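You operate a simulated robot arm through the tools that you are given. There is no shell and no other tool. Be economical: measure what you need, move in short steps, check, and stop when the job is done.

You run a simulated two-armed robot. Do the job below in one go: nothing can be reset, and whatever is moved stays where it is left.

Task
Pick up the black pump labelled "No. 37" from the top of the green tool cart with one hand, pass it to the other hand and put it on the clear end of the packing bench. Set down upright: black pump.

Only the result counts: the job must be done as asked and must still hold three seconds after the hand-in. Knocking over, shifting, dropping, spilling or breaking anything else fails it.

Robot
Two 7-joint arms with two-finger parallel grippers on one trunk, on a base that drives. Base frame: it is fixed to the floor where the robot stands at the start and does not move with it; the origin is under the middle of the robot, x ahead of it, y to its left, z up. Lengths are in m, angles in degrees, forces in N, time in s.
The left shoulder is at the start at [0.07, 0.13, 1.162], the right one opposite. With the tool pointing down near the work surface each hand reaches from about 0.1 to 0.5 m from the robot's upright axis, wherever it stands, measured 20 degrees to its own side. Places, roughly: clear end of the packing bench [-2.2, -1.8, 0.9]. Payload 1.57 kg a hand.
The tool frame of a hand sits at the grasp point between the pads (the TCP): z along the fingers, y along the line on which they close. The tips reach 0.03 m beyond it. The gripper opens to 0.08 m. The fingers are 0.017 m wide and 0.012 m thick; the gripper's body (0.04 by 0.082 m) begins 0.08 m behind the TCP.
Orientation is that of the tool frame in the base frame, as a unit quaternion [x, y, z, w]. With the fingers straight down and closing along the base's y, the tool's x points along the base's -x, its y along +y and its z along -z.

Tools
- The arms move only by the tool nudge_tool. It takes "left_moves", "right_moves" or both (then of equal length, played together; a hand with none holds still); each is a list of rows, each an object (a shift or turn left out is 0, a gripper value left out holds the last) with "xyz": the shift along the tool's x, y, z in units of 40 mm (1.0 is 40 mm), a list of three; "rotation": the turn, a rotation vector about the tool's x, y, z in units of 5 degrees (1.0 is 5 degrees), a list of three; "claw": the gripper command, from -1 (fully open) to 1 (shut), values between in proportion. In form: [{"xyz": [tx, ty, tz], "rotation": [rx, ry, rz], "claw": claw}, ...]. A call has 1 to 20 rows; each row shifts and turns the commanded pose from where the row before left it, along the tool's axes as they then stand. A call with a number of a shift or a turn outside -1 to 1 is refused whole. A row lasts 0.2 s, in which the tool goes at most 0.05 m and 8.6 degrees; a call with a longer step from one row to the next is refused whole, and so is a gripper value outside its range. A pose out of reach is approached as far as the arm can. The call stops where the force on the tool passes 40 N (or 10 N more than at its start, if that is more) or the arm is blocked; 0.2 s more then pass. The fingers move at their own pace (about 0.108 m/s each) and stop on an object; they squeeze with about 35 N. The grip force told is the motor's: it shows also when the fingers shut on nothing. Time passes only in rows, and 0.2 s behind the last, so rows that do not move let the fingers close. It gives the time, the measured TCP pose, the force on the tool (base axes), the opening and the grip force at its end, in the units of the frame above (readings bear some noise), with the torque about the TCP (base axes, N m) and any sound that the robot's microphone picked up.
- Cameras (640 x 400 px; columns grow to the right, rows downward): "scene" is now at [0.1142, 0.0288, 1.3652]; the picture's right is [0.40, -0.92, 0.00], its down [-0.75, -0.33, -0.58] and it looks along [0.53, 0.23, -0.82] (base axes); focal length 276 px, centre (320, 200). "left" rides on the left gripper at [0.072, 0.007, -0.122] in its tool frame; the picture's right is [-0.09, 1.00, 0.00], its down [-0.84, -0.08, -0.54] and it looks along [-0.54, -0.05, 0.84] (tool axes); focal length 238 px, centre (320, 200). "right" rides on the right gripper at [0.072, -0.007, -0.122] in its tool frame; the picture's right is [0.09, 1.00, 0.00], its down [-0.84, 0.08, -0.54] and it looks along [-0.54, 0.05, 0.84] (tool axes); focal length 238 px, centre (320, 200). There is no depth. A picture from a camera that has moved, and an enlarged one, comes with that camera's place and axes in the base frame and with its lens.
- grab_frame(camera): a new picture of that camera. The clock stands still meanwhile.
- lift_body(by): slides the trunk up (or, below 0, down) by that many m; the arms and the scene camera ride with it, the base frame stays. It gives what a move gives, with no picture.
- steer(legs): drives the robot by 1 to 6 legs, each [ahead, left, turn to the left] in m, m and degrees, along the robot's own axes; the way and the turn of a leg run together, so that a leg with both is an arc; at most 1.5 m and 180 degrees a leg. The arms and the cameras ride along, it lands a little off, and it stops where it bumps. It gives what a move gives.
- pan_tilt(pan, tilt): turns the head with the scene camera to pan (to the left, within 86 degrees either way) and tilt (down, from -29 to 69), counted from straight ahead of the robot. It gives what a move gives.
- zoom(camera, box): a new picture of the part [left, top, right, bottom] of that camera's present view, enlarged. The clock stands still meanwhile.
- hand_in(): hands the job in; it is judged then, once.

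Go step by step. Nothing tells you exact positions but the pictures and the camera data: compare them with the known pose of the tool, close in by small moves and look again before you grip or let go. The budget is 120 turns and 92 pictures, counting those below and the enlarged ones. Unless the task says otherwise, let go and move clear before handing in, and close with one line.

The tools are called by a JSON object that holds its "api" and its "payload". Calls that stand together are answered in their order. nudge_tool: Moves the arms, as the interface text tells. Its arguments: {"type":"object","properties":{"left_moves":{"type":"array","items":{"type":"object","properties":{"xyz":{"type":"array","items":{"type":"number"}},"rotation":{"type":"array","items":{"type":"number"}},"claw":{"type":"number"}}}},"right_moves":{"type":"array","items":{"type":"object","properties":{"xyz":{"type":"array","items":{"type":"number"}},"rotation":{"type":"array","items":{"type":"number"}},"claw":{"type":"number"}}}}},"required":[]} The other tools are called the same way: lift_body (by) slides the trunk up or down; steer (legs) drives the base; pan_tilt (pan, tilt) turns the head that bears the scene camera; grab_frame (camera) takes a picture; zoom (camera, box) takes an enlarged picture of a part of a camera's view; hand_in () hands the job in.

At the start:

```text
time_s: 0.0
left_tool_pos: [0.3292, 0.3098, 0.9987]
left_tool_rot: [0.0, 1.0, 0.0, 0.0]
left_contact_force: [0.1, 0.3, -0.3]
left_ft_torque: [0.0, -0.01, -0.01]
left_grip_width: 0.0799
left_gripper_force: 0.1
right_tool_pos: [0.3271, -0.0196, 1.0647]
right_tool_rot: [-0.001, 1.0, 0.0, 0.001]
right_contact_force: [-0.5, 1.2, -0.8]
right_ft_torque: [0.02, -0.02, 0.01]
right_grip_width: 0.0801
right_gripper_force: 0.0
trunk travel left (down, up): [-0.8, 0.14]
robot x, y, heading: [0.0011, 0.0005, 0.2]
head pan, tilt: [23.6, 54.9]
```

scene: 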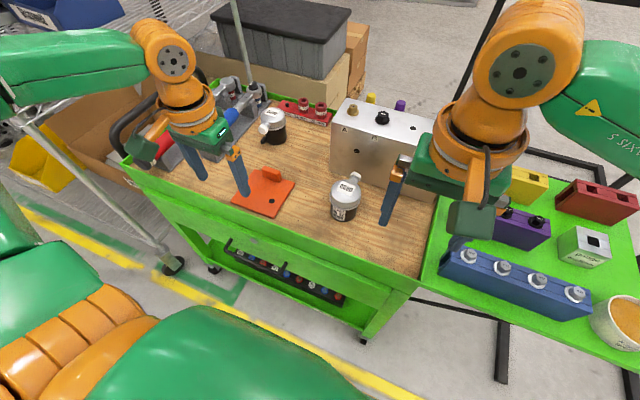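
right: 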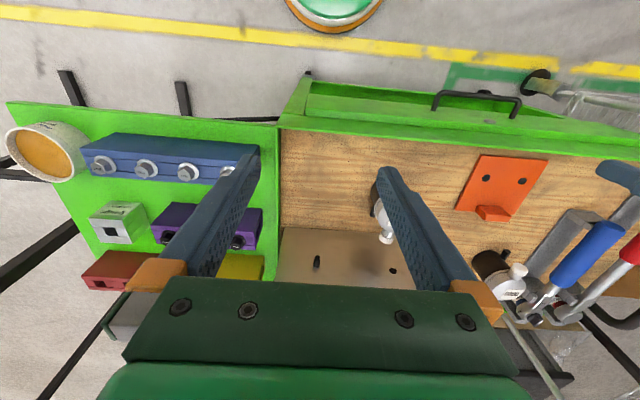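
left: 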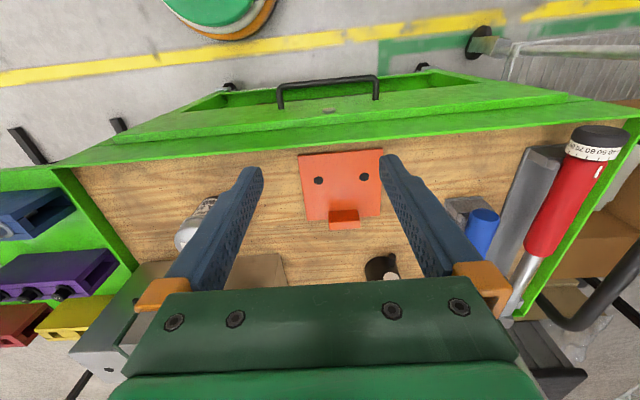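

I see two black pumps with white tops on the cart, near pixels (345,197) and (272,125). I'll zoom to read their labels.

{"api": "zoom", "payload": {"camera": "scene", "box": [300, 150, 400, 230]}}

{"api": "zoom", "payload": {"camera": "scene", "box": [230, 85, 310, 150]}}

```text
5.00 times, centred on (350, 190) of scene
camera zoom: at [0.1142, 0.0288, 1.3652], right [0.4, -0.92, 0.0], down [-0.75, -0.33, -0.58], along [0.53, 0.23, -0.82], focal length 1378 px, centre (170, 250)
```

zoom: 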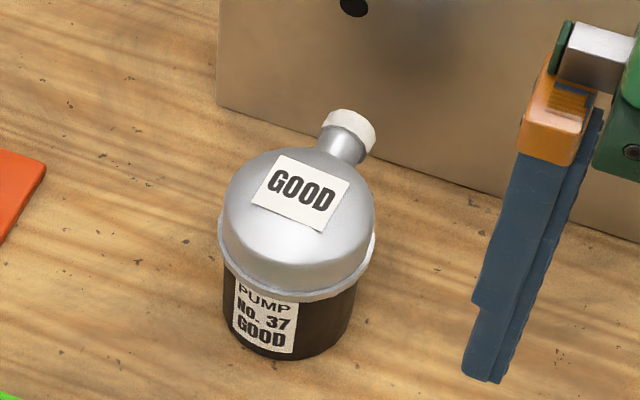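

```text
6.15 times, centred on (270, 118) of scene
camera zoom: at [0.1142, 0.0288, 1.3652], right [0.4, -0.92, 0.0], down [-0.75, -0.33, -0.58], along [0.53, 0.23, -0.82], focal length 1697 px, centre (628, 708)
```

zoom: 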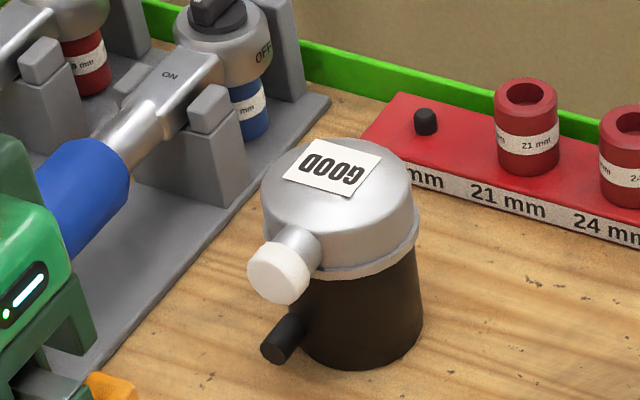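

The near pump is No. 37, roughly at (0.47, 0.13), its lid around z 0.86. I'll move the right hand aside and bring the left hand over in y to look at it between the fingers.

{"api": "nudge_tool", "payload": {"right_moves": [{"xyz": [0, -1, 0]}, {"xyz": [0, -1, 0]}, {"xyz": [0, -1, 0]}, {"xyz": [0, -1, 0]}, {"xyz": [0, -1, 0]}, {"xyz": [0, 0, 0]}], "left_moves": [{"xyz": [0, 0, 0]}, {"xyz": [0, -1, 0]}, {"xyz": [0, -1, 0]}, {"xyz": [0, -1, 0]}, {"xyz": [0, -1, 0]}, {"xyz": [0, -0.5, 0]}]}}

{"api": "grab_frame", "payload": {"camera": "left"}}

{"api": "grab_frame", "payload": {"camera": "scene"}}

```text
time_s: 1.4
left_tool_pos: [0.3294, 0.1317, 0.9976]
left_tool_rot: [-0.001, 1.0, 0.0, 0.0]
left_contact_force: [0.5, 0.0, -0.1]
left_ft_torque: [-0.04, -0.01, -0.02]
left_grip_width: 0.0799
left_gripper_force: 0.0
right_tool_pos: [0.3289, -0.219, 1.0645]
right_tool_rot: [-0.001, 1.0, 0.0, 0.0]
right_contact_force: [-0.5, 0.1, 0.1]
right_ft_torque: [-0.04, 0.01, -0.02]
right_grip_width: 0.08
right_gripper_force: 0.2
trunk travel left (down, up): [-0.8, 0.14]
robot x, y, heading: [0.0005, -0.0023, -0.2]
head pan, tilt: [23.6, 54.9]
```

```text
86 pictures are left
camera left: at [0.2571, 0.1379, 1.1206], right [0.09, 1.0, 0.0], down [0.84, -0.08, 0.54], along [0.54, -0.05, -0.84], focal length 238 px, centre (320, 200)
```

left: 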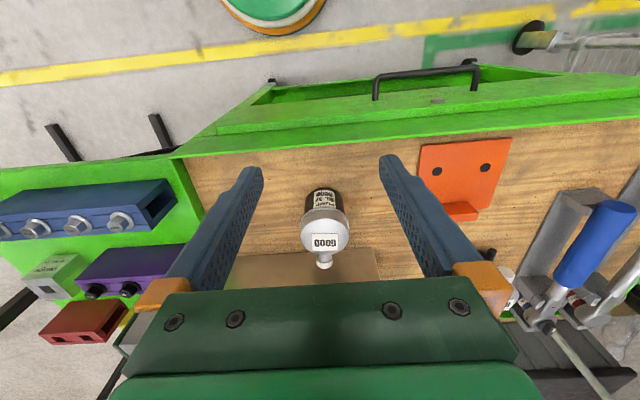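

```text
85 pictures are left
camera scene: at [0.115, 0.0293, 1.3651], right [0.4, -0.92, 0.0], down [-0.75, -0.33, -0.57], along [0.53, 0.23, -0.82], focal length 276 px, centre (320, 200)
```

scene: 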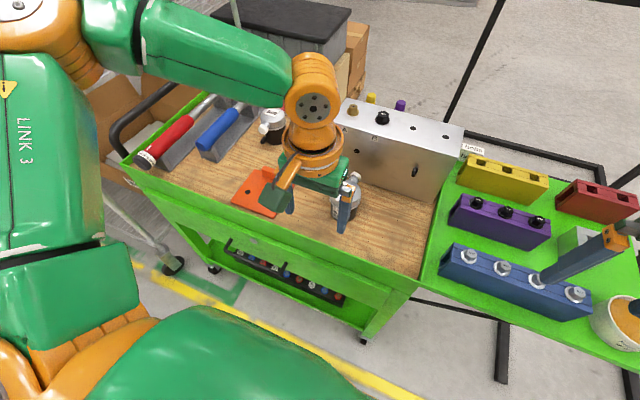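

The pump now sits between the left fingers in view. I'll zoom in to measure it.

{"api": "zoom", "payload": {"camera": "left", "box": [270, 170, 380, 280]}}

{"api": "zoom", "payload": {"camera": "right", "box": [380, 100, 640, 300]}}

```text
3.64 times, centred on (325, 225) of left
camera zoom: at [0.2571, 0.1379, 1.1206], right [0.09, 1.0, 0.0], down [0.84, -0.08, 0.54], along [0.54, -0.05, -0.84], focal length 867 px, centre (302, 109)
```

zoom: 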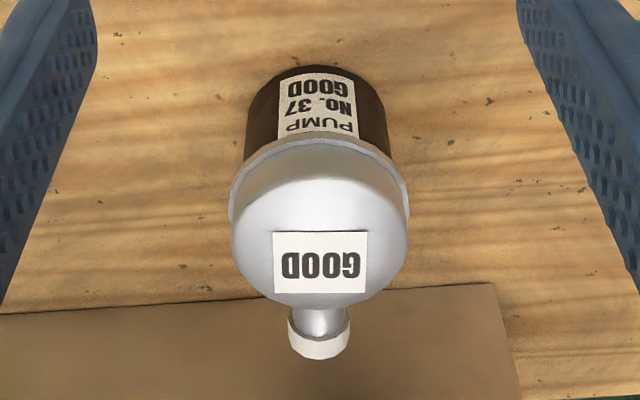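

```text
2.00 times, centred on (510, 200) of right
camera zoom: at [0.2575, -0.2255, 1.1873], right [-0.09, 1.0, 0.0], down [0.84, 0.08, 0.54], along [0.54, 0.05, -0.84], focal length 477 px, centre (-60, 200)
```

zoom: 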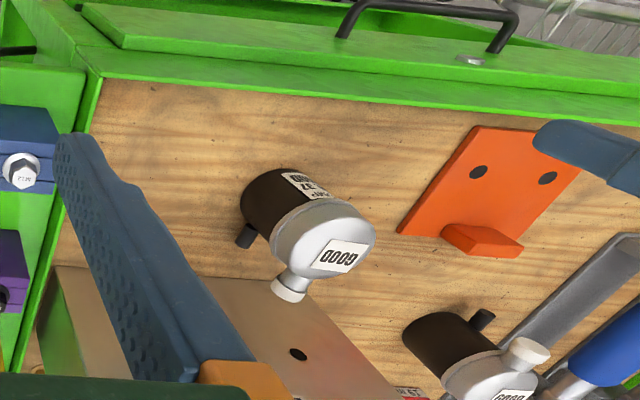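

Combining the three views, the pump axis is at about (0.475, 0.124), the table at z≈0.797, the rim at ≈0.858 and the lid top at ≈0.883. The nozzle points +x, and a low stub points about 40° from it toward -y. Plan: left takes it from above by the rim, and right takes the lower body from the side opposite the stub. I'll pre-yaw both hands.

{"api": "nudge_tool", "payload": {"left_moves": [{"rotation": [0, 0, 1]}, {"rotation": [0, 0, 1]}, {"rotation": [0, 0, 1]}, {"rotation": [0, 0, 1]}, {"rotation": [0, 0, 1]}, {"rotation": [0, 0, 1]}, {"rotation": [0, 0, 1]}, {"rotation": [0, 0, 1]}, {"rotation": [0, 0, 1]}, {}, {}, {}, {}, {}, {}, {}, {}, {}, {}, {}], "right_moves": [{"rotation": [0, 0, 1]}, {"rotation": [0, 0, 1]}, {"rotation": [0, 0, 1]}, {"rotation": [0, 0, 1]}, {"rotation": [0, 0, 1]}, {"rotation": [0, 0, 1]}, {"rotation": [0, 0, 1]}, {"rotation": [0, 0, 1]}, {"rotation": [0, 0, 1]}, {"rotation": [0, 0, 1]}, {"rotation": [0, 0, 1]}, {"rotation": [0, 0, 1]}, {"rotation": [0, 0, 1]}, {"rotation": [0, 0, 1]}, {"rotation": [0, 0, 1]}, {"rotation": [0, 0, 1]}, {"rotation": [0, 0, 1]}, {"rotation": [0, 0, 1]}, {"rotation": [0, 0, 1]}, {"rotation": [0, 0, 1]}]}}

{"api": "grab_frame", "payload": {"camera": "left"}}

{"api": "grab_frame", "payload": {"camera": "scene"}}

```text
time_s: 5.6
left_tool_pos: [0.3291, 0.1299, 1.0002]
left_tool_rot: [0.382, 0.924, 0.0, 0.0]
left_contact_force: [-0.5, 0.7, 0.1]
left_ft_torque: [-0.01, -0.02, 0.02]
left_grip_width: 0.08
left_gripper_force: 0.0
right_tool_pos: [0.3284, -0.2185, 1.0659]
right_tool_rot: [0.766, 0.643, 0.001, 0.0]
right_contact_force: [0.7, 0.2, 0.0]
right_ft_torque: [0.0, 0.01, 0.05]
right_grip_width: 0.0801
right_gripper_force: 0.0
trunk travel left (down, up): [-0.8, 0.14]
robot x, y, heading: [-0.0005, -0.0026, -0.2]
head pan, tilt: [23.6, 54.9]
```

```text
82 pictures are left
camera left: at [0.2823, 0.1855, 1.1221], right [0.77, 0.64, 0.0], down [0.54, -0.65, 0.54], along [0.35, -0.42, -0.84], focal length 238 px, centre (320, 200)
```

left: 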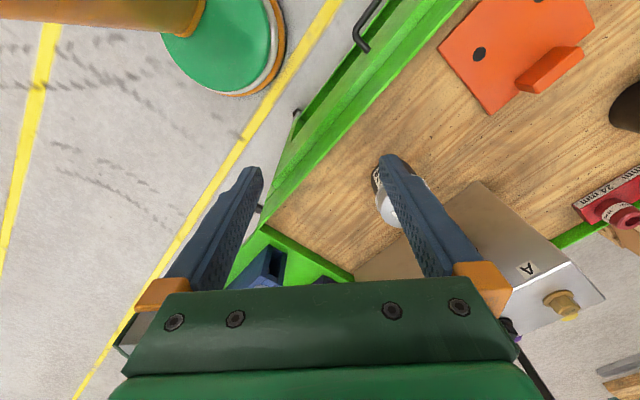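

```text
81 pictures are left
camera scene: at [0.1142, 0.0287, 1.3652], right [0.4, -0.92, 0.0], down [-0.75, -0.33, -0.58], along [0.53, 0.23, -0.82], focal length 276 px, centre (320, 200)
```

scene: 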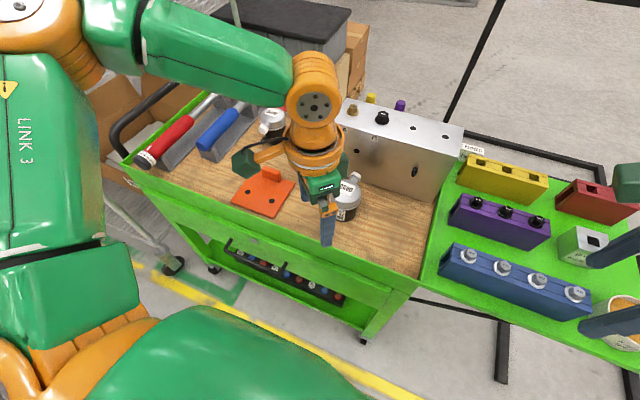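

Both yaws worked. Now I'll move the left hand over the pump at height 1.0 and finish the right hand's yaw.

{"api": "nudge_tool", "payload": {"left_moves": [{"xyz": [-0.67, 0.62, 0]}, {"xyz": [-0.67, 0.62, 0]}, {"xyz": [-0.67, 0.62, 0]}, {"xyz": [-0.67, 0.62, 0]}, {}, {}], "right_moves": [{"rotation": [0, 0, 1]}, {"rotation": [0, 0, 1]}, {"rotation": [0, 0, 1]}, {"rotation": [0, 0, 1]}, {"rotation": [0, 0, 1]}, {"rotation": [0, 0, 1]}]}}

{"api": "grab_frame", "payload": {"camera": "left"}}

{"api": "grab_frame", "payload": {"camera": "right"}}

{"api": "grab_frame", "payload": {"camera": "scene"}}

```text
time_s: 7.0
left_tool_pos: [0.4186, 0.1714, 1.0068]
left_tool_rot: [0.382, 0.924, 0.0, 0.001]
left_contact_force: [0.6, 0.0, 0.0]
left_ft_torque: [0.02, -0.06, -0.04]
left_grip_width: 0.08
left_gripper_force: 0.1
left hand out of reach, approached as far as the arm can: row 2, 3, 4
right_tool_pos: [0.3283, -0.22, 1.0655]
right_tool_rot: [0.907, 0.422, 0.0, 0.0]
right_contact_force: [0.1, 0.1, -0.1]
right_ft_torque: [-0.04, 0.03, 0.05]
right_grip_width: 0.0799
right_gripper_force: 0.1
trunk travel left (down, up): [-0.8, 0.14]
robot x, y, heading: [-0.0003, 0.0011, 0.1]
head pan, tilt: [23.6, 54.9]
```

```text
80 pictures are left
camera left: at [0.3722, 0.2269, 1.1288], right [0.77, 0.64, 0.0], down [0.54, -0.65, 0.54], along [0.35, -0.42, -0.84], focal length 238 px, centre (320, 200)
```

left: 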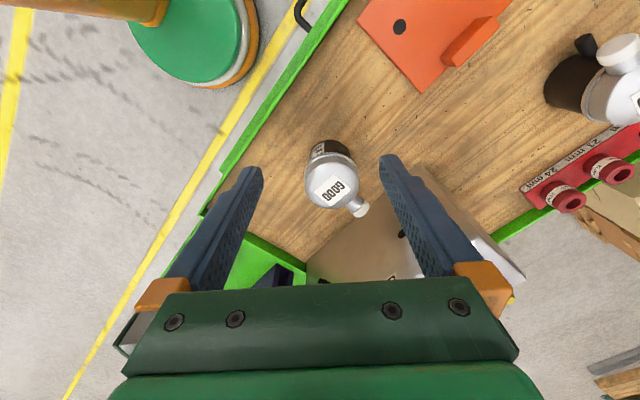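

```text
79 pictures are left
camera right: at [0.3687, -0.1601, 1.1876], right [0.82, -0.57, 0.0], down [-0.48, -0.69, 0.54], along [-0.31, -0.44, -0.84], focal length 238 px, centre (320, 200)
```

right: 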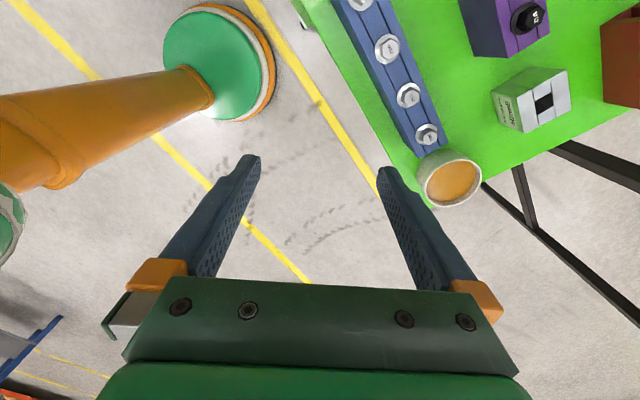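

```text
78 pictures are left
camera scene: at [0.1139, 0.0286, 1.3653], right [0.4, -0.92, 0.0], down [-0.75, -0.33, -0.58], along [0.53, 0.23, -0.82], focal length 276 px, centre (320, 200)
```

scene: 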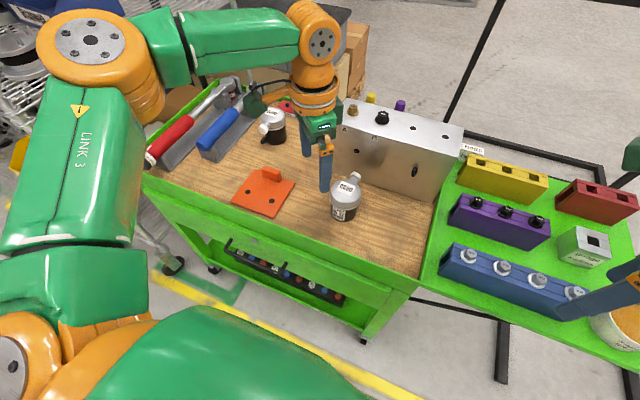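

The left arm can't reach that far, so I'll drive 0.08 m ahead (base front about x 0.2, cart edge about 0.35) after pulling the left hand back a little.

{"api": "nudge_tool", "payload": {"left_moves": [{"xyz": [0.5, -0.5, 0]}, {}]}}

{"api": "steer", "payload": {"legs": [[0.08, 0, 0]]}}

{"api": "grab_frame", "payload": {"camera": "left"}}

```text
time_s: 7.6
left_tool_pos: [0.3891, 0.1713, 1.0063]
left_tool_rot: [0.382, 0.924, 0.001, 0.001]
left_contact_force: [0.9, -0.6, 0.7]
left_ft_torque: [0.01, -0.02, 0.01]
left_grip_width: 0.08
left_gripper_force: 0.1
right_tool_pos: [0.3276, -0.2208, 1.0649]
right_tool_rot: [0.906, 0.423, 0.0, 0.001]
right_contact_force: [0.0, -0.6, 0.5]
right_ft_torque: [-0.01, -0.02, 0.01]
right_grip_width: 0.0802
right_gripper_force: 0.2
trunk travel left (down, up): [-0.8, 0.14]
robot x, y, heading: [0.001, 0.0044, -0.0]
head pan, tilt: [23.6, 54.9]
```

```text
time_s: 8.7
left_tool_pos: [0.4652, 0.1716, 1.0083]
left_tool_rot: [0.38, 0.925, 0.002, 0.003]
left_contact_force: [-0.2, -0.5, 0.1]
left_ft_torque: [0.0, 0.0, 0.04]
left_grip_width: 0.0799
left_gripper_force: 0.0
right_tool_pos: [0.405, -0.2191, 1.0668]
right_tool_rot: [0.906, 0.423, 0.002, 0.001]
right_contact_force: [0.4, -0.6, 0.2]
right_ft_torque: [-0.01, -0.05, 0.01]
right_grip_width: 0.08
right_gripper_force: 0.0
trunk travel left (down, up): [-0.8, 0.14]
robot x, y, heading: [0.0797, -0.0034, 0.1]
head pan, tilt: [23.6, 54.9]
```

```text
77 pictures are left
camera left: at [0.4179, 0.2276, 1.1298], right [0.77, 0.64, 0.0], down [0.54, -0.65, 0.54], along [0.35, -0.42, -0.84], focal length 238 px, centre (320, 200)
```

left: 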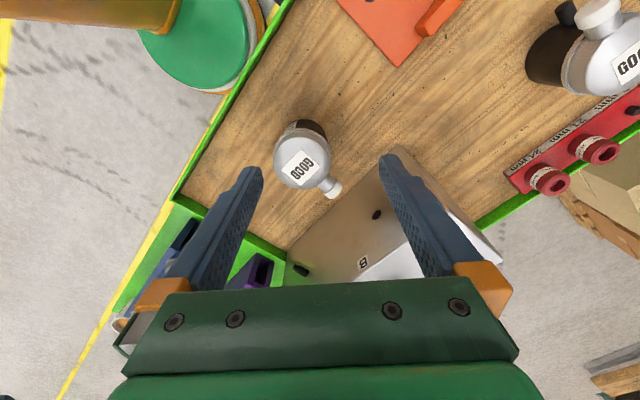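

Now I'll centre the left hand over the pump and lower it to just above the lid.

{"api": "nudge_tool", "payload": {"left_moves": [{"xyz": [-0.51, -0.33, 0]}, {"xyz": [-0.51, -0.33, 0]}, {"xyz": [0, 0, 0.7]}, {"xyz": [0, 0, 0.7]}, {}]}}

{"api": "grab_frame", "payload": {"camera": "left"}}

{"api": "zoom", "payload": {"camera": "scene", "box": [220, 110, 380, 230]}}

```text
time_s: 9.9
left_tool_pos: [0.46, 0.1449, 0.9551]
left_tool_rot: [0.381, 0.925, 0.001, 0.001]
left_contact_force: [0.3, 0.7, 0.2]
left_ft_torque: [0.04, 0.02, 0.01]
left_grip_width: 0.0799
left_gripper_force: 0.1
left hand out of reach, approached as far as the arm can: row 2, 3, 4
right_tool_pos: [0.407, -0.2189, 1.0643]
right_tool_rot: [0.906, 0.423, 0.0, 0.0]
right_contact_force: [-1.0, 0.4, -0.8]
right_ft_torque: [-0.01, 0.0, 0.03]
right_grip_width: 0.0798
right_gripper_force: 0.2
trunk travel left (down, up): [-0.8, 0.14]
robot x, y, heading: [0.0779, 0.0035, 0.2]
head pan, tilt: [23.6, 54.9]
```

```text
76 pictures are left
camera left: at [0.4143, 0.2003, 1.0779], right [0.77, 0.64, 0.0], down [0.54, -0.64, 0.54], along [0.35, -0.42, -0.84], focal length 238 px, centre (320, 200)
```

left: 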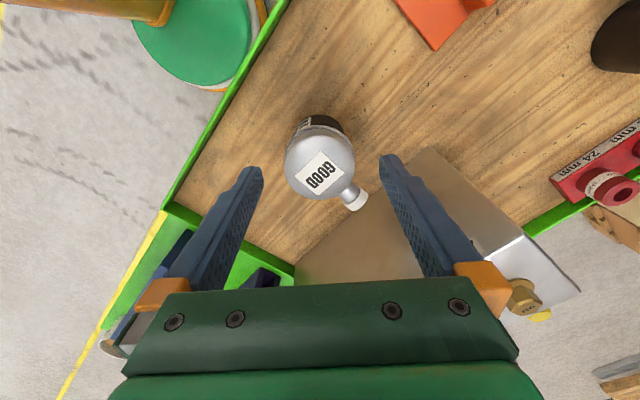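

```text
3.33 times, centred on (300, 170) of scene
camera zoom: at [0.1928, 0.0287, 1.3653], right [0.4, -0.92, 0.0], down [-0.75, -0.33, -0.58], along [0.53, 0.23, -0.82], focal length 919 px, centre (387, 300)
```

zoom: 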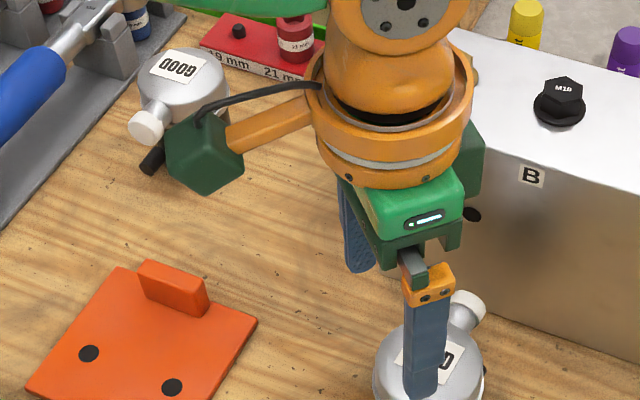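

Still short, probably because of the yaw. I'll turn the left hand back to neutral yaw at this height and check the reach again.

{"api": "nudge_tool", "payload": {"left_moves": [{"xyz": [0, 0, -0.7], "rotation": [0, 0, -1]}, {"rotation": [0, 0, -1]}, {"rotation": [0, 0, -1]}, {"rotation": [0, 0, -1]}, {"rotation": [0, 0, -1]}, {"rotation": [0, 0, -1]}, {"rotation": [0, 0, -1]}, {"rotation": [0, 0, -1]}, {"rotation": [0, 0, -1]}, {}]}}

```text
time_s: 12.1
left_tool_pos: [0.4612, 0.1443, 0.9831]
left_tool_rot: [-0.002, 1.0, 0.001, -0.001]
left_contact_force: [-0.3, 0.4, 0.8]
left_ft_torque: [0.01, 0.02, -0.02]
left_grip_width: 0.0799
left_gripper_force: 0.1
right_tool_pos: [0.4074, -0.2182, 1.065]
right_tool_rot: [0.906, 0.423, 0.0, 0.001]
right_contact_force: [0.2, -1.2, 0.5]
right_ft_torque: [0.06, -0.01, 0.0]
right_grip_width: 0.0799
right_gripper_force: 0.1
trunk travel left (down, up): [-0.8, 0.14]
robot x, y, heading: [0.0796, 0.0002, 0.4]
head pan, tilt: [23.6, 54.9]
```

Now a small step to the pump axis at neutral yaw.

{"api": "nudge_tool", "payload": {"left_moves": [{"xyz": [-0.35, -0.5, 0]}, {"xyz": [0, 0, 0.7]}, {}]}}

{"api": "grab_frame", "payload": {"camera": "left"}}

```text
time_s: 12.9
left_tool_pos: [0.4617, 0.1438, 0.9569]
left_tool_rot: [-0.002, 1.0, -0.001, 0.001]
left_contact_force: [0.3, 0.4, 0.2]
left_ft_torque: [0.0, 0.01, 0.01]
left_grip_width: 0.0799
left_gripper_force: 0.0
left hand out of reach, approached as far as the arm can: row 1, 2
right_tool_pos: [0.4071, -0.2198, 1.0648]
right_tool_rot: [0.906, 0.423, -0.001, 0.0]
right_contact_force: [0.0, -0.2, 0.7]
right_ft_torque: [0.02, 0.01, -0.01]
right_grip_width: 0.08
right_gripper_force: 0.0
trunk travel left (down, up): [-0.8, 0.14]
robot x, y, heading: [0.0782, 0.0019, 0.0]
head pan, tilt: [23.6, 54.9]
```

```text
74 pictures are left
camera left: at [0.3889, 0.1505, 1.079], right [0.09, 1.0, 0.0], down [0.84, -0.07, 0.54], along [0.54, -0.05, -0.84], focal length 238 px, centre (320, 200)
```

left: 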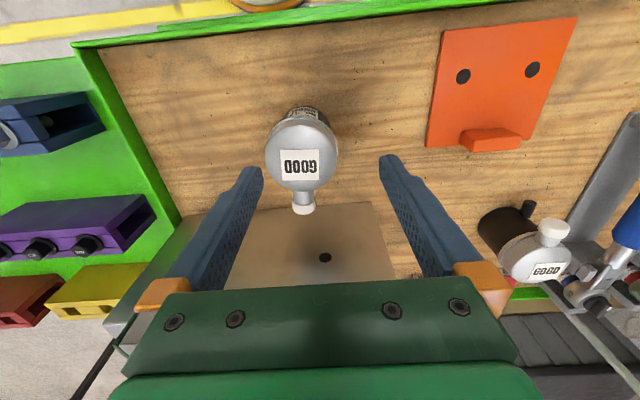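

The reach limit seems to be on the inward side, so I'll raise the left hand slightly and drive 0.06 m to the right, which puts the pump further into the left arm's area.

{"api": "nudge_tool", "payload": {"left_moves": [{"xyz": [0, 0, -0.7]}, {}]}}

{"api": "steer", "payload": {"legs": [[0, -0.06, 0]]}}

```text
time_s: 13.5
left_tool_pos: [0.4597, 0.145, 0.9844]
left_tool_rot: [-0.002, 1.0, 0.0, 0.0]
left_contact_force: [-0.7, -0.7, 0.4]
left_ft_torque: [-0.02, 0.0, -0.01]
left_grip_width: 0.0798
left_gripper_force: 0.0
right_tool_pos: [0.4088, -0.2188, 1.0649]
right_tool_rot: [0.906, 0.423, 0.001, 0.0]
right_contact_force: [0.1, -0.7, -0.5]
right_ft_torque: [0.0, -0.01, -0.01]
right_grip_width: 0.08
right_gripper_force: 0.1
trunk travel left (down, up): [-0.8, 0.14]
robot x, y, heading: [0.0805, -0.0012, -0.0]
head pan, tilt: [23.6, 54.9]
```

```text
time_s: 14.4
left_tool_pos: [0.4602, 0.0923, 0.9833]
left_tool_rot: [-0.003, 1.0, -0.003, 0.0]
left_contact_force: [0.3, 0.9, -0.1]
left_ft_torque: [-0.06, 0.02, -0.01]
left_grip_width: 0.0799
left_gripper_force: 0.0
right_tool_pos: [0.4071, -0.2719, 1.0663]
right_tool_rot: [0.906, 0.424, 0.0, 0.003]
right_contact_force: [0.4, 0.2, 0.5]
right_ft_torque: [-0.05, -0.02, 0.0]
right_grip_width: 0.08
right_gripper_force: 0.0
trunk travel left (down, up): [-0.8, 0.14]
robot x, y, heading: [0.0784, -0.0588, 0.1]
head pan, tilt: [23.6, 54.9]
```

Moving the left hand over the pump axis.

{"api": "nudge_tool", "payload": {"left_moves": [{"xyz": [0, 0.8, 0]}, {"xyz": [-0.375, 0, 0]}, {}]}}

{"api": "grab_frame", "payload": {"camera": "left"}}

{"api": "grab_frame", "payload": {"camera": "scene"}}

```text
time_s: 15.2
left_tool_pos: [0.4756, 0.1182, 0.9842]
left_tool_rot: [-0.003, 1.0, 0.001, 0.0]
left_contact_force: [-0.4, -0.4, 0.8]
left_ft_torque: [0.01, -0.03, 0.01]
left_grip_width: 0.0797
left_gripper_force: 0.0
right_tool_pos: [0.4086, -0.2783, 1.0651]
right_tool_rot: [0.906, 0.424, 0.001, -0.001]
right_contact_force: [0.0, 0.1, -1.1]
right_ft_torque: [-0.01, -0.01, -0.01]
right_grip_width: 0.0801
right_gripper_force: 0.1
trunk travel left (down, up): [-0.8, 0.14]
robot x, y, heading: [0.0792, -0.0576, 0.5]
head pan, tilt: [23.6, 54.9]
```

```text
73 pictures are left
camera left: at [0.4024, 0.1246, 1.1066], right [0.09, 1.0, 0.0], down [0.84, -0.07, 0.54], along [0.54, -0.05, -0.84], focal length 238 px, centre (320, 200)
```

left: 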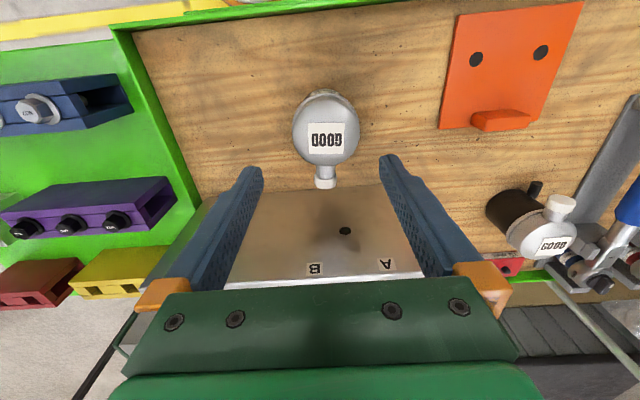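

```text
72 pictures are left
camera scene: at [0.1936, -0.0306, 1.3653], right [0.4, -0.92, 0.0], down [-0.75, -0.33, -0.58], along [0.53, 0.23, -0.82], focal length 276 px, centre (320, 200)
```

scene: 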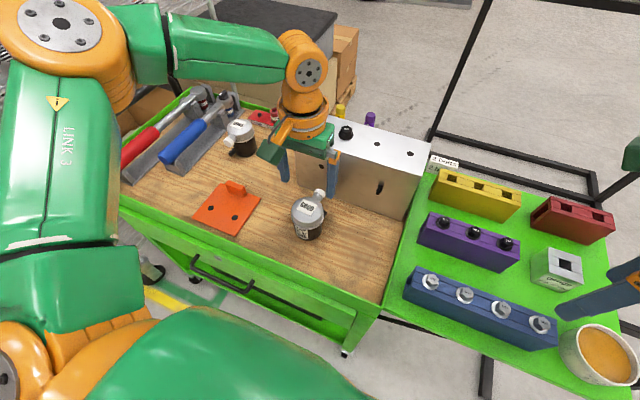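

The axis is about 6 mm toward +y of the tool. I'll yaw the left hand -45°, correct that, and check.

{"api": "nudge_tool", "payload": {"left_moves": [{"rotation": [0, 0, 1]}, {"rotation": [0, 0, 1]}, {"rotation": [0, 0, 1]}, {"rotation": [0, 0, 1]}, {"rotation": [0, 0, 1]}, {"rotation": [0, 0, 1]}, {"rotation": [0, 0, 1]}, {"rotation": [0, 0, 1]}, {"rotation": [0, 0, 1]}, {"xyz": [0.11, 0.11, 0]}, {}]}}

{"api": "grab_frame", "payload": {"camera": "left"}}

```text
time_s: 17.6
left_tool_pos: [0.4745, 0.1244, 0.9847]
left_tool_rot: [0.381, 0.924, 0.0, 0.0]
left_contact_force: [-0.5, 0.2, -0.4]
left_ft_torque: [0.03, -0.02, 0.0]
left_grip_width: 0.08
left_gripper_force: 0.0
right_tool_pos: [0.4078, -0.2768, 1.0652]
right_tool_rot: [0.905, 0.424, 0.001, 0.0]
right_contact_force: [-0.8, -0.1, 0.5]
right_ft_torque: [-0.03, -0.02, 0.03]
right_grip_width: 0.08
right_gripper_force: 0.0
trunk travel left (down, up): [-0.8, 0.14]
robot x, y, heading: [0.0797, -0.0584, 0.3]
head pan, tilt: [23.6, 54.9]
```

```text
71 pictures are left
camera left: at [0.4278, 0.1807, 1.1072], right [0.77, 0.64, 0.0], down [0.54, -0.64, 0.54], along [0.35, -0.42, -0.84], focal length 238 px, centre (320, 200)
```

left: 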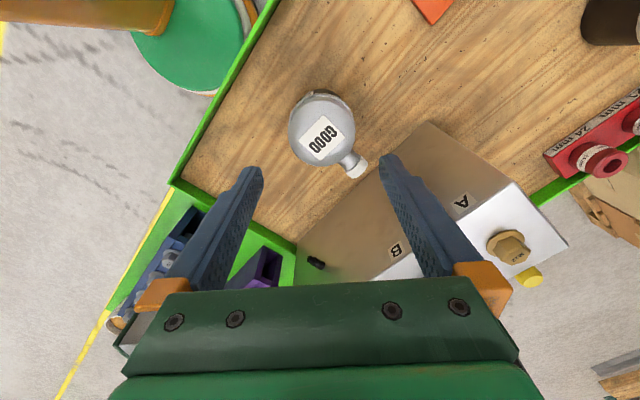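

Well aligned. I'll lower the hand until the tips are at lid-top height, then look.

{"api": "nudge_tool", "payload": {"left_moves": [{"xyz": [0, 0, 0.6]}, {"xyz": [0, 0, 0.6]}, {"xyz": [0, 0, 0.55]}, {}]}}

{"api": "grab_frame", "payload": {"camera": "left"}}

{"api": "zoom", "payload": {"camera": "scene", "box": [240, 130, 380, 235]}}

```text
time_s: 18.6
left_tool_pos: [0.472, 0.1249, 0.9144]
left_tool_rot: [0.38, 0.925, 0.0, 0.002]
left_contact_force: [-0.6, -0.1, -0.5]
left_ft_torque: [-0.02, 0.03, -0.02]
left_grip_width: 0.0801
left_gripper_force: 0.0
right_tool_pos: [0.4074, -0.277, 1.0657]
right_tool_rot: [0.905, 0.425, 0.0, 0.0]
right_contact_force: [0.6, -0.3, 0.3]
right_ft_torque: [-0.01, 0.01, 0.0]
right_grip_width: 0.08
right_gripper_force: 0.0
trunk travel left (down, up): [-0.8, 0.14]
robot x, y, heading: [0.077, -0.0546, 0.5]
head pan, tilt: [23.6, 54.9]
```

```text
70 pictures are left
camera left: at [0.4256, 0.1812, 1.0372], right [0.77, 0.64, 0.0], down [0.54, -0.64, 0.54], along [0.35, -0.42, -0.84], focal length 238 px, centre (320, 200)
```

left: 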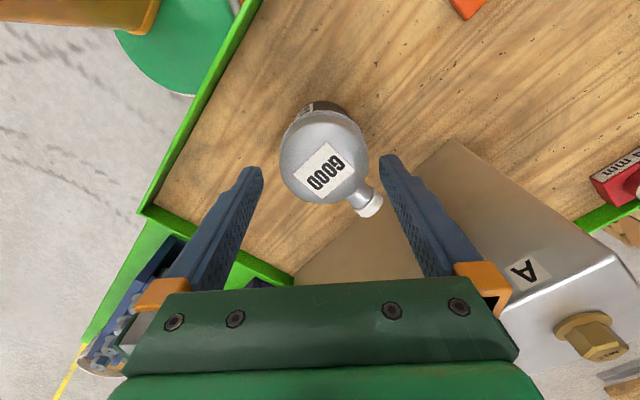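

```text
3.81 times, centred on (310, 182) of scene
camera zoom: at [0.1933, -0.0289, 1.3653], right [0.4, -0.92, 0.0], down [-0.75, -0.33, -0.58], along [0.53, 0.23, -0.82], focal length 1050 px, centre (358, 267)
```

zoom: 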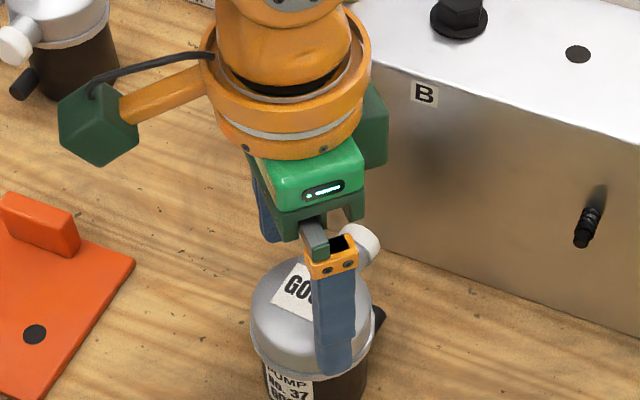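

The pump is about 4 mm off along tool -x and 3 mm along +y. I'll correct that and lower so the rim sits in the pads near the tips.

{"api": "nudge_tool", "payload": {"left_moves": [{"xyz": [-0.11, 0.075, 0]}, {"xyz": [0, 0, 0.35]}, {"xyz": [0, 0, 0.35]}, {"xyz": [0, 0, 0.3]}, {}]}}

{"api": "grab_frame", "payload": {"camera": "left"}}

{"api": "zoom", "payload": {"camera": "scene", "box": [240, 130, 380, 235]}}

```text
time_s: 19.8
left_tool_pos: [0.4604, 0.1365, 0.8896]
left_tool_rot: [0.381, 0.925, 0.0, 0.001]
left_contact_force: [-0.3, -0.4, 0.1]
left_ft_torque: [-0.05, -0.01, -0.01]
left_grip_width: 0.08
left_gripper_force: 0.0
left hand out of reach, approached as far as the arm can: row 1, 2, 3, 4
right_tool_pos: [0.4078, -0.2763, 1.0651]
right_tool_rot: [0.906, 0.423, 0.001, 0.0]
right_contact_force: [-0.5, -0.3, -0.5]
right_ft_torque: [-0.01, 0.0, 0.02]
right_grip_width: 0.0802
right_gripper_force: 0.0
trunk travel left (down, up): [-0.8, 0.14]
robot x, y, heading: [0.0799, -0.0563, 0.3]
head pan, tilt: [23.6, 54.9]
```

```text
68 pictures are left
camera left: at [0.4136, 0.193, 1.0118], right [0.77, 0.64, 0.0], down [0.54, -0.64, 0.54], along [0.35, -0.42, -0.84], focal length 238 px, centre (320, 200)
```

left: 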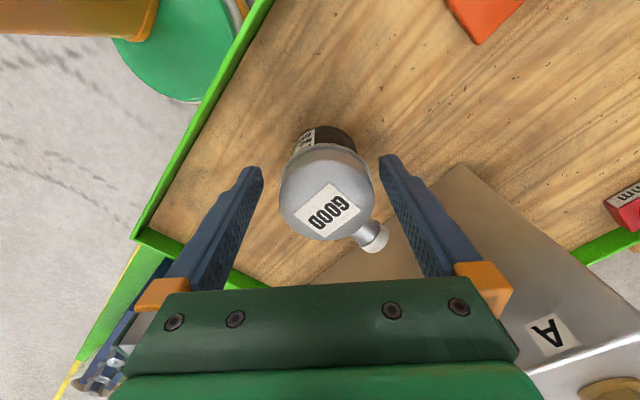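

```text
3.81 times, centred on (310, 182) of scene
camera zoom: at [0.1935, -0.0289, 1.3652], right [0.4, -0.92, 0.0], down [-0.75, -0.33, -0.58], along [0.53, 0.23, -0.82], focal length 1050 px, centre (358, 267)
```

zoom: 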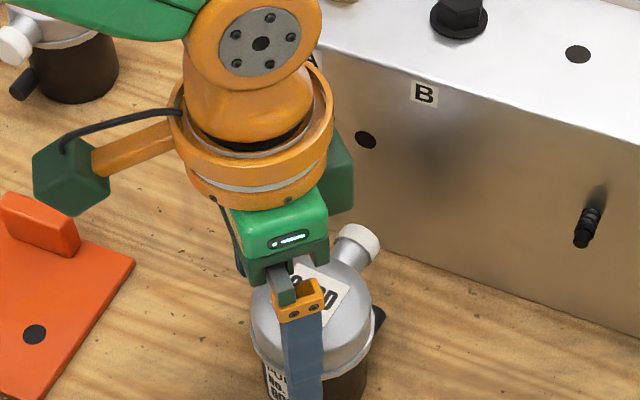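

The reach shrinks as the hand lowers, so the shoulders are too high. I'll raise the hand and lower the trunk by 0.12 m.

{"api": "nudge_tool", "payload": {"left_moves": [{"xyz": [0, 0, -1]}, {"xyz": [0, 0, -1]}, {"xyz": [0, 0, -1]}, {"xyz": [0, 0, -1]}, {}], "right_moves": [{"xyz": [0, 0, -1]}, {"xyz": [0, 0, -1]}, {"xyz": [0, 0, -1]}, {"xyz": [0, 0, -0.5]}, {}]}}

{"api": "lift_body", "payload": {"by": -0.12}}

```text
time_s: 21.0
left_tool_pos: [0.4619, 0.1374, 1.0501]
left_tool_rot: [0.382, 0.924, 0.0, 0.0]
left_contact_force: [-0.4, -0.4, 0.1]
left_ft_torque: [0.03, 0.0, 0.03]
left_grip_width: 0.0798
left_gripper_force: 0.0
right_tool_pos: [0.4086, -0.277, 1.2042]
right_tool_rot: [0.906, 0.424, 0.0, 0.0]
right_contact_force: [-0.3, 0.0, -0.8]
right_ft_torque: [0.01, -0.02, -0.01]
right_grip_width: 0.0799
right_gripper_force: 0.0
trunk travel left (down, up): [-0.8, 0.14]
robot x, y, heading: [0.0785, -0.0599, 0.1]
head pan, tilt: [23.6, 54.9]
```

```text
time_s: 22.5
left_tool_pos: [0.4607, 0.1373, 0.9292]
left_tool_rot: [0.381, 0.925, 0.0, 0.0]
left_contact_force: [0.2, 0.3, 0.0]
left_ft_torque: [0.02, 0.0, 0.0]
left_grip_width: 0.0801
left_gripper_force: 0.0
right_tool_pos: [0.4075, -0.2754, 1.0844]
right_tool_rot: [0.906, 0.424, 0.0, 0.0]
right_contact_force: [0.2, 0.6, -0.3]
right_ft_torque: [-0.01, 0.05, 0.01]
right_grip_width: 0.08
right_gripper_force: 0.1
trunk travel left (down, up): [-0.68, 0.26]
robot x, y, heading: [0.0791, -0.0591, 0.3]
head pan, tilt: [23.6, 54.9]
```

Now to the pump axis again.

{"api": "nudge_tool", "payload": {"left_moves": [{"xyz": [-0.52, 0.06, 0]}, {"xyz": [0, 0, 0.3]}, {}]}}

{"api": "grab_frame", "payload": {"camera": "left"}}

```text
time_s: 23.3
left_tool_pos: [0.4766, 0.1243, 0.9181]
left_tool_rot: [0.38, 0.925, 0.0, 0.0]
left_contact_force: [-1.1, 0.0, 0.9]
left_ft_torque: [-0.01, 0.01, -0.01]
left_grip_width: 0.0803
left_gripper_force: 0.1
right_tool_pos: [0.4076, -0.2757, 1.0858]
right_tool_rot: [0.905, 0.425, 0.0, 0.001]
right_contact_force: [-0.8, 0.6, -0.4]
right_ft_torque: [-0.01, 0.04, 0.0]
right_grip_width: 0.0803
right_gripper_force: 0.0
trunk travel left (down, up): [-0.68, 0.26]
robot x, y, heading: [0.0782, -0.0601, 0.0]
head pan, tilt: [23.6, 54.9]
```

```text
66 pictures are left
camera left: at [0.4301, 0.1802, 1.0407], right [0.77, 0.64, 0.0], down [0.54, -0.64, 0.54], along [0.35, -0.41, -0.84], focal length 238 px, centre (320, 200)
```

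left: 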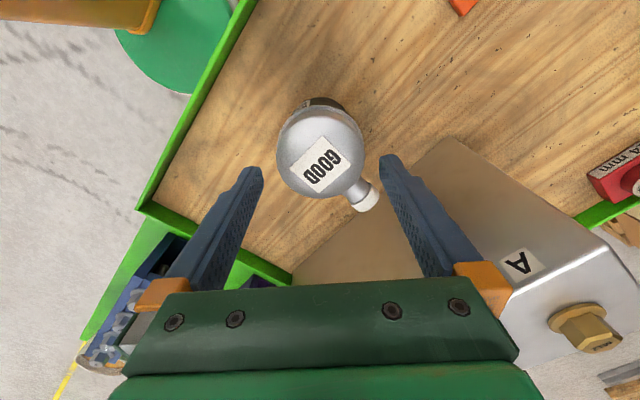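

Aligned in both directions. I'll lower to z≈0.873 and check before gripping.

{"api": "nudge_tool", "payload": {"left_moves": [{"xyz": [0, 0, 0.4]}, {"xyz": [0, 0, 0.4]}, {"xyz": [0, 0, 0.33]}, {}]}}

{"api": "grab_frame", "payload": {"camera": "left"}}

{"api": "zoom", "payload": {"camera": "scene", "box": [240, 130, 380, 235]}}

```text
time_s: 24.3
left_tool_pos: [0.478, 0.1247, 0.8724]
left_tool_rot: [0.381, 0.925, 0.001, 0.001]
left_contact_force: [0.4, -0.3, 0.3]
left_ft_torque: [-0.05, 0.0, 0.01]
left_grip_width: 0.0801
left_gripper_force: 0.1
right_tool_pos: [0.4076, -0.2755, 1.0853]
right_tool_rot: [0.906, 0.424, 0.0, 0.0]
right_contact_force: [-0.5, 0.6, 0.4]
right_ft_torque: [-0.01, -0.03, 0.01]
right_grip_width: 0.0801
right_gripper_force: 0.0
trunk travel left (down, up): [-0.68, 0.26]
robot x, y, heading: [0.0818, -0.0564, 0.2]
head pan, tilt: [23.6, 54.9]
```

```text
65 pictures are left
camera left: at [0.4309, 0.1815, 0.9954], right [0.77, 0.64, 0.0], down [0.54, -0.64, 0.54], along [0.35, -0.41, -0.84], focal length 238 px, centre (320, 200)
```

left: 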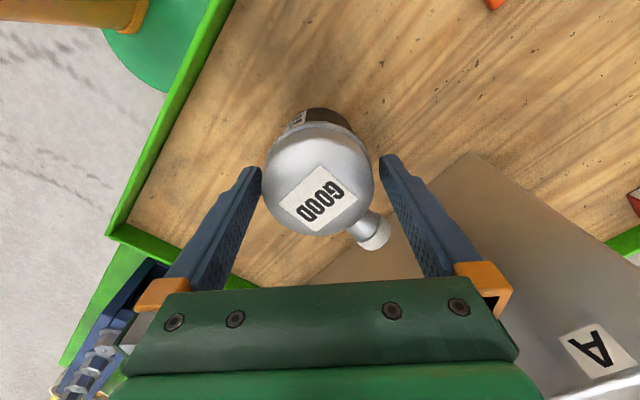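

```text
3.81 times, centred on (310, 182) of scene
camera zoom: at [0.1933, -0.0289, 1.2452], right [0.4, -0.92, 0.0], down [-0.75, -0.33, -0.58], along [0.53, 0.23, -0.82], focal length 1050 px, centre (358, 267)
```

zoom: 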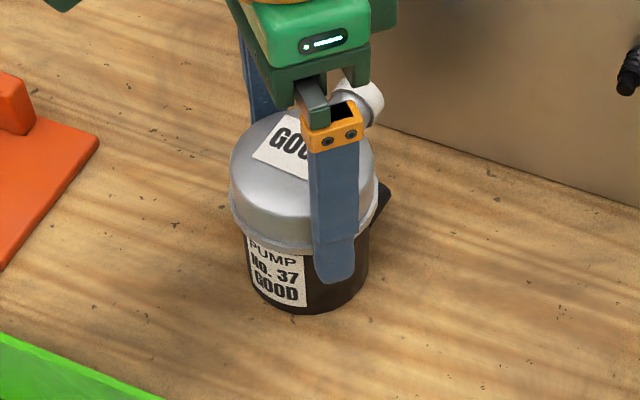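

The fingers flank the rim evenly and clear of the nozzle. Closing the grip.

{"api": "nudge_tool", "payload": {"left_moves": [{"claw": 1}, {"claw": 1}, {"claw": 1}, {"claw": 1}]}}

{"api": "zoom", "payload": {"camera": "scene", "box": [240, 130, 380, 235]}}

```text
time_s: 25.3
left_tool_pos: [0.4779, 0.1254, 0.8724]
left_tool_rot: [0.38, 0.925, 0.0, 0.0]
left_contact_force: [0.2, 0.2, 0.2]
left_ft_torque: [-0.13, 0.22, -0.01]
left_grip_width: 0.067
left_gripper_force: 35.1
right_tool_pos: [0.4083, -0.2763, 1.0842]
right_tool_rot: [0.906, 0.424, 0.001, 0.0]
right_contact_force: [-0.9, -0.2, 0.5]
right_ft_torque: [0.0, 0.03, -0.02]
right_grip_width: 0.08
right_gripper_force: 0.0
trunk travel left (down, up): [-0.68, 0.26]
robot x, y, heading: [0.0815, -0.0559, 0.2]
head pan, tilt: [23.6, 54.9]
```

```text
3.81 times, centred on (310, 182) of scene
camera zoom: at [0.1934, -0.0289, 1.2452], right [0.4, -0.92, 0.0], down [-0.75, -0.33, -0.58], along [0.53, 0.23, -0.82], focal length 1050 px, centre (358, 267)
```

zoom: 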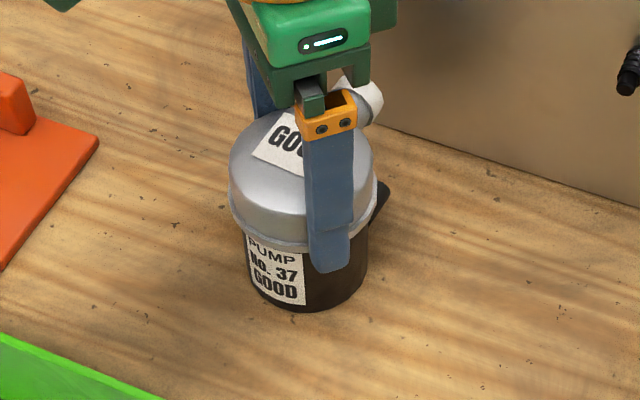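

The grip holds at 67 mm width. Lifting gently.

{"api": "nudge_tool", "payload": {"left_moves": [{"xyz": [0, 0, -0.3]}, {"xyz": [0, 0, -0.5]}, {"xyz": [0, 0, -0.7]}, {"xyz": [0, 0, -0.7]}, {"xyz": [0, 0, -0.7]}, {}]}}

{"api": "grab_frame", "payload": {"camera": "scene"}}

```text
time_s: 26.7
left_tool_pos: [0.4764, 0.1261, 0.9885]
left_tool_rot: [0.38, 0.925, 0.0, -0.001]
left_contact_force: [0.5, -0.2, -5.8]
left_ft_torque: [0.02, 0.05, 0.02]
left_grip_width: 0.0671
left_gripper_force: 35.1
right_tool_pos: [0.4086, -0.276, 1.0843]
right_tool_rot: [0.905, 0.424, -0.001, 0.0]
right_contact_force: [0.3, 0.8, 0.3]
right_ft_torque: [0.02, 0.01, -0.01]
right_grip_width: 0.08
right_gripper_force: 0.1
trunk travel left (down, up): [-0.68, 0.26]
robot x, y, heading: [0.0815, -0.0588, 0.2]
head pan, tilt: [23.6, 54.9]
```

```text
62 pictures are left
camera scene: at [0.1948, -0.0282, 1.2451], right [0.4, -0.92, 0.0], down [-0.75, -0.33, -0.57], along [0.53, 0.23, -0.82], focal length 276 px, centre (320, 200)
```

scene: 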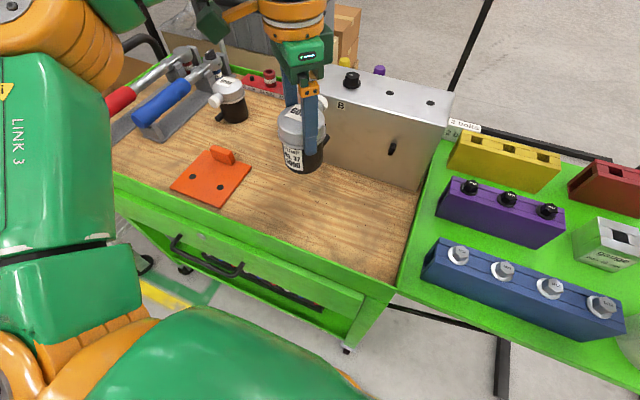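

The pump is lifted (about 0.6 kg). I'll raise it some more and back away from the cart into free space for the handover.

{"api": "nudge_tool", "payload": {"left_moves": [{"xyz": [0, 0, -0.7]}, {"xyz": [0, 0, -0.7]}, {}]}}

{"api": "steer", "payload": {"legs": [[-0.35, 0, 0]]}}

{"api": "pan_tilt", "payload": {"pan": -80, "tilt": 20}}

{"api": "grab_frame", "payload": {"camera": "scene"}}

```text
time_s: 27.5
left_tool_pos: [0.4645, 0.1328, 1.0357]
left_tool_rot: [0.38, 0.925, 0.0, 0.001]
left_contact_force: [0.7, -0.3, -5.3]
left_ft_torque: [-0.01, 0.02, -0.03]
left_grip_width: 0.0672
left_gripper_force: 35.6
left hand out of reach, approached as far as the arm can: row 2
right_tool_pos: [0.4082, -0.2754, 1.0842]
right_tool_rot: [0.906, 0.424, 0.0, 0.001]
right_contact_force: [0.6, -0.9, 0.5]
right_ft_torque: [0.0, -0.01, -0.02]
right_grip_width: 0.0799
right_gripper_force: 0.1
trunk travel left (down, up): [-0.68, 0.26]
robot x, y, heading: [0.0792, -0.0569, 0.3]
head pan, tilt: [23.6, 54.9]
```

```text
time_s: 29.8
left_tool_pos: [0.1137, 0.1313, 1.0352]
left_tool_rot: [0.381, 0.924, 0.001, 0.001]
left_contact_force: [0.5, -0.2, -5.4]
left_ft_torque: [-0.02, -0.02, 0.0]
left_grip_width: 0.0673
left_gripper_force: 34.6
right_tool_pos: [0.0572, -0.2771, 1.0842]
right_tool_rot: [0.906, 0.423, -0.001, 0.0]
right_contact_force: [-0.2, -0.4, -0.2]
right_ft_torque: [-0.01, 0.01, -0.01]
right_grip_width: 0.0797
right_gripper_force: 0.1
trunk travel left (down, up): [-0.68, 0.26]
robot x, y, heading: [-0.2713, -0.0595, 0.1]
head pan, tilt: [23.6, 54.9]
```

```text
time_s: 31.6
left_tool_pos: [0.1117, 0.1314, 1.0355]
left_tool_rot: [0.381, 0.924, -0.001, 0.001]
left_contact_force: [0.9, -0.1, -4.6]
left_ft_torque: [0.01, 0.04, -0.03]
left_grip_width: 0.0674
left_gripper_force: 35.0
right_tool_pos: [0.0543, -0.2767, 1.0835]
right_tool_rot: [0.906, 0.423, -0.001, 0.0]
right_contact_force: [-0.2, -0.4, -1.0]
right_ft_torque: [-0.03, 0.01, 0.04]
right_grip_width: 0.0802
right_gripper_force: 0.0
trunk travel left (down, up): [-0.68, 0.26]
robot x, y, heading: [-0.275, -0.0578, 0.0]
head pan, tilt: [-80.0, 20.0]
```

```text
61 pictures are left
camera scene: at [-0.2083, -0.1499, 1.2971], right [-0.98, -0.17, 0.0], down [-0.06, 0.34, -0.94], along [0.16, -0.93, -0.34], focal length 276 px, centre (320, 200)
```

scene: 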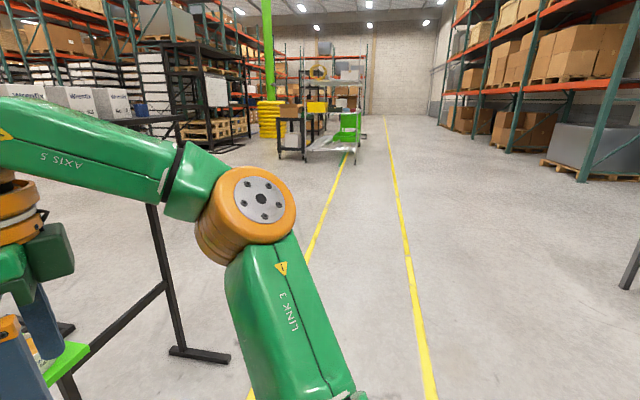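

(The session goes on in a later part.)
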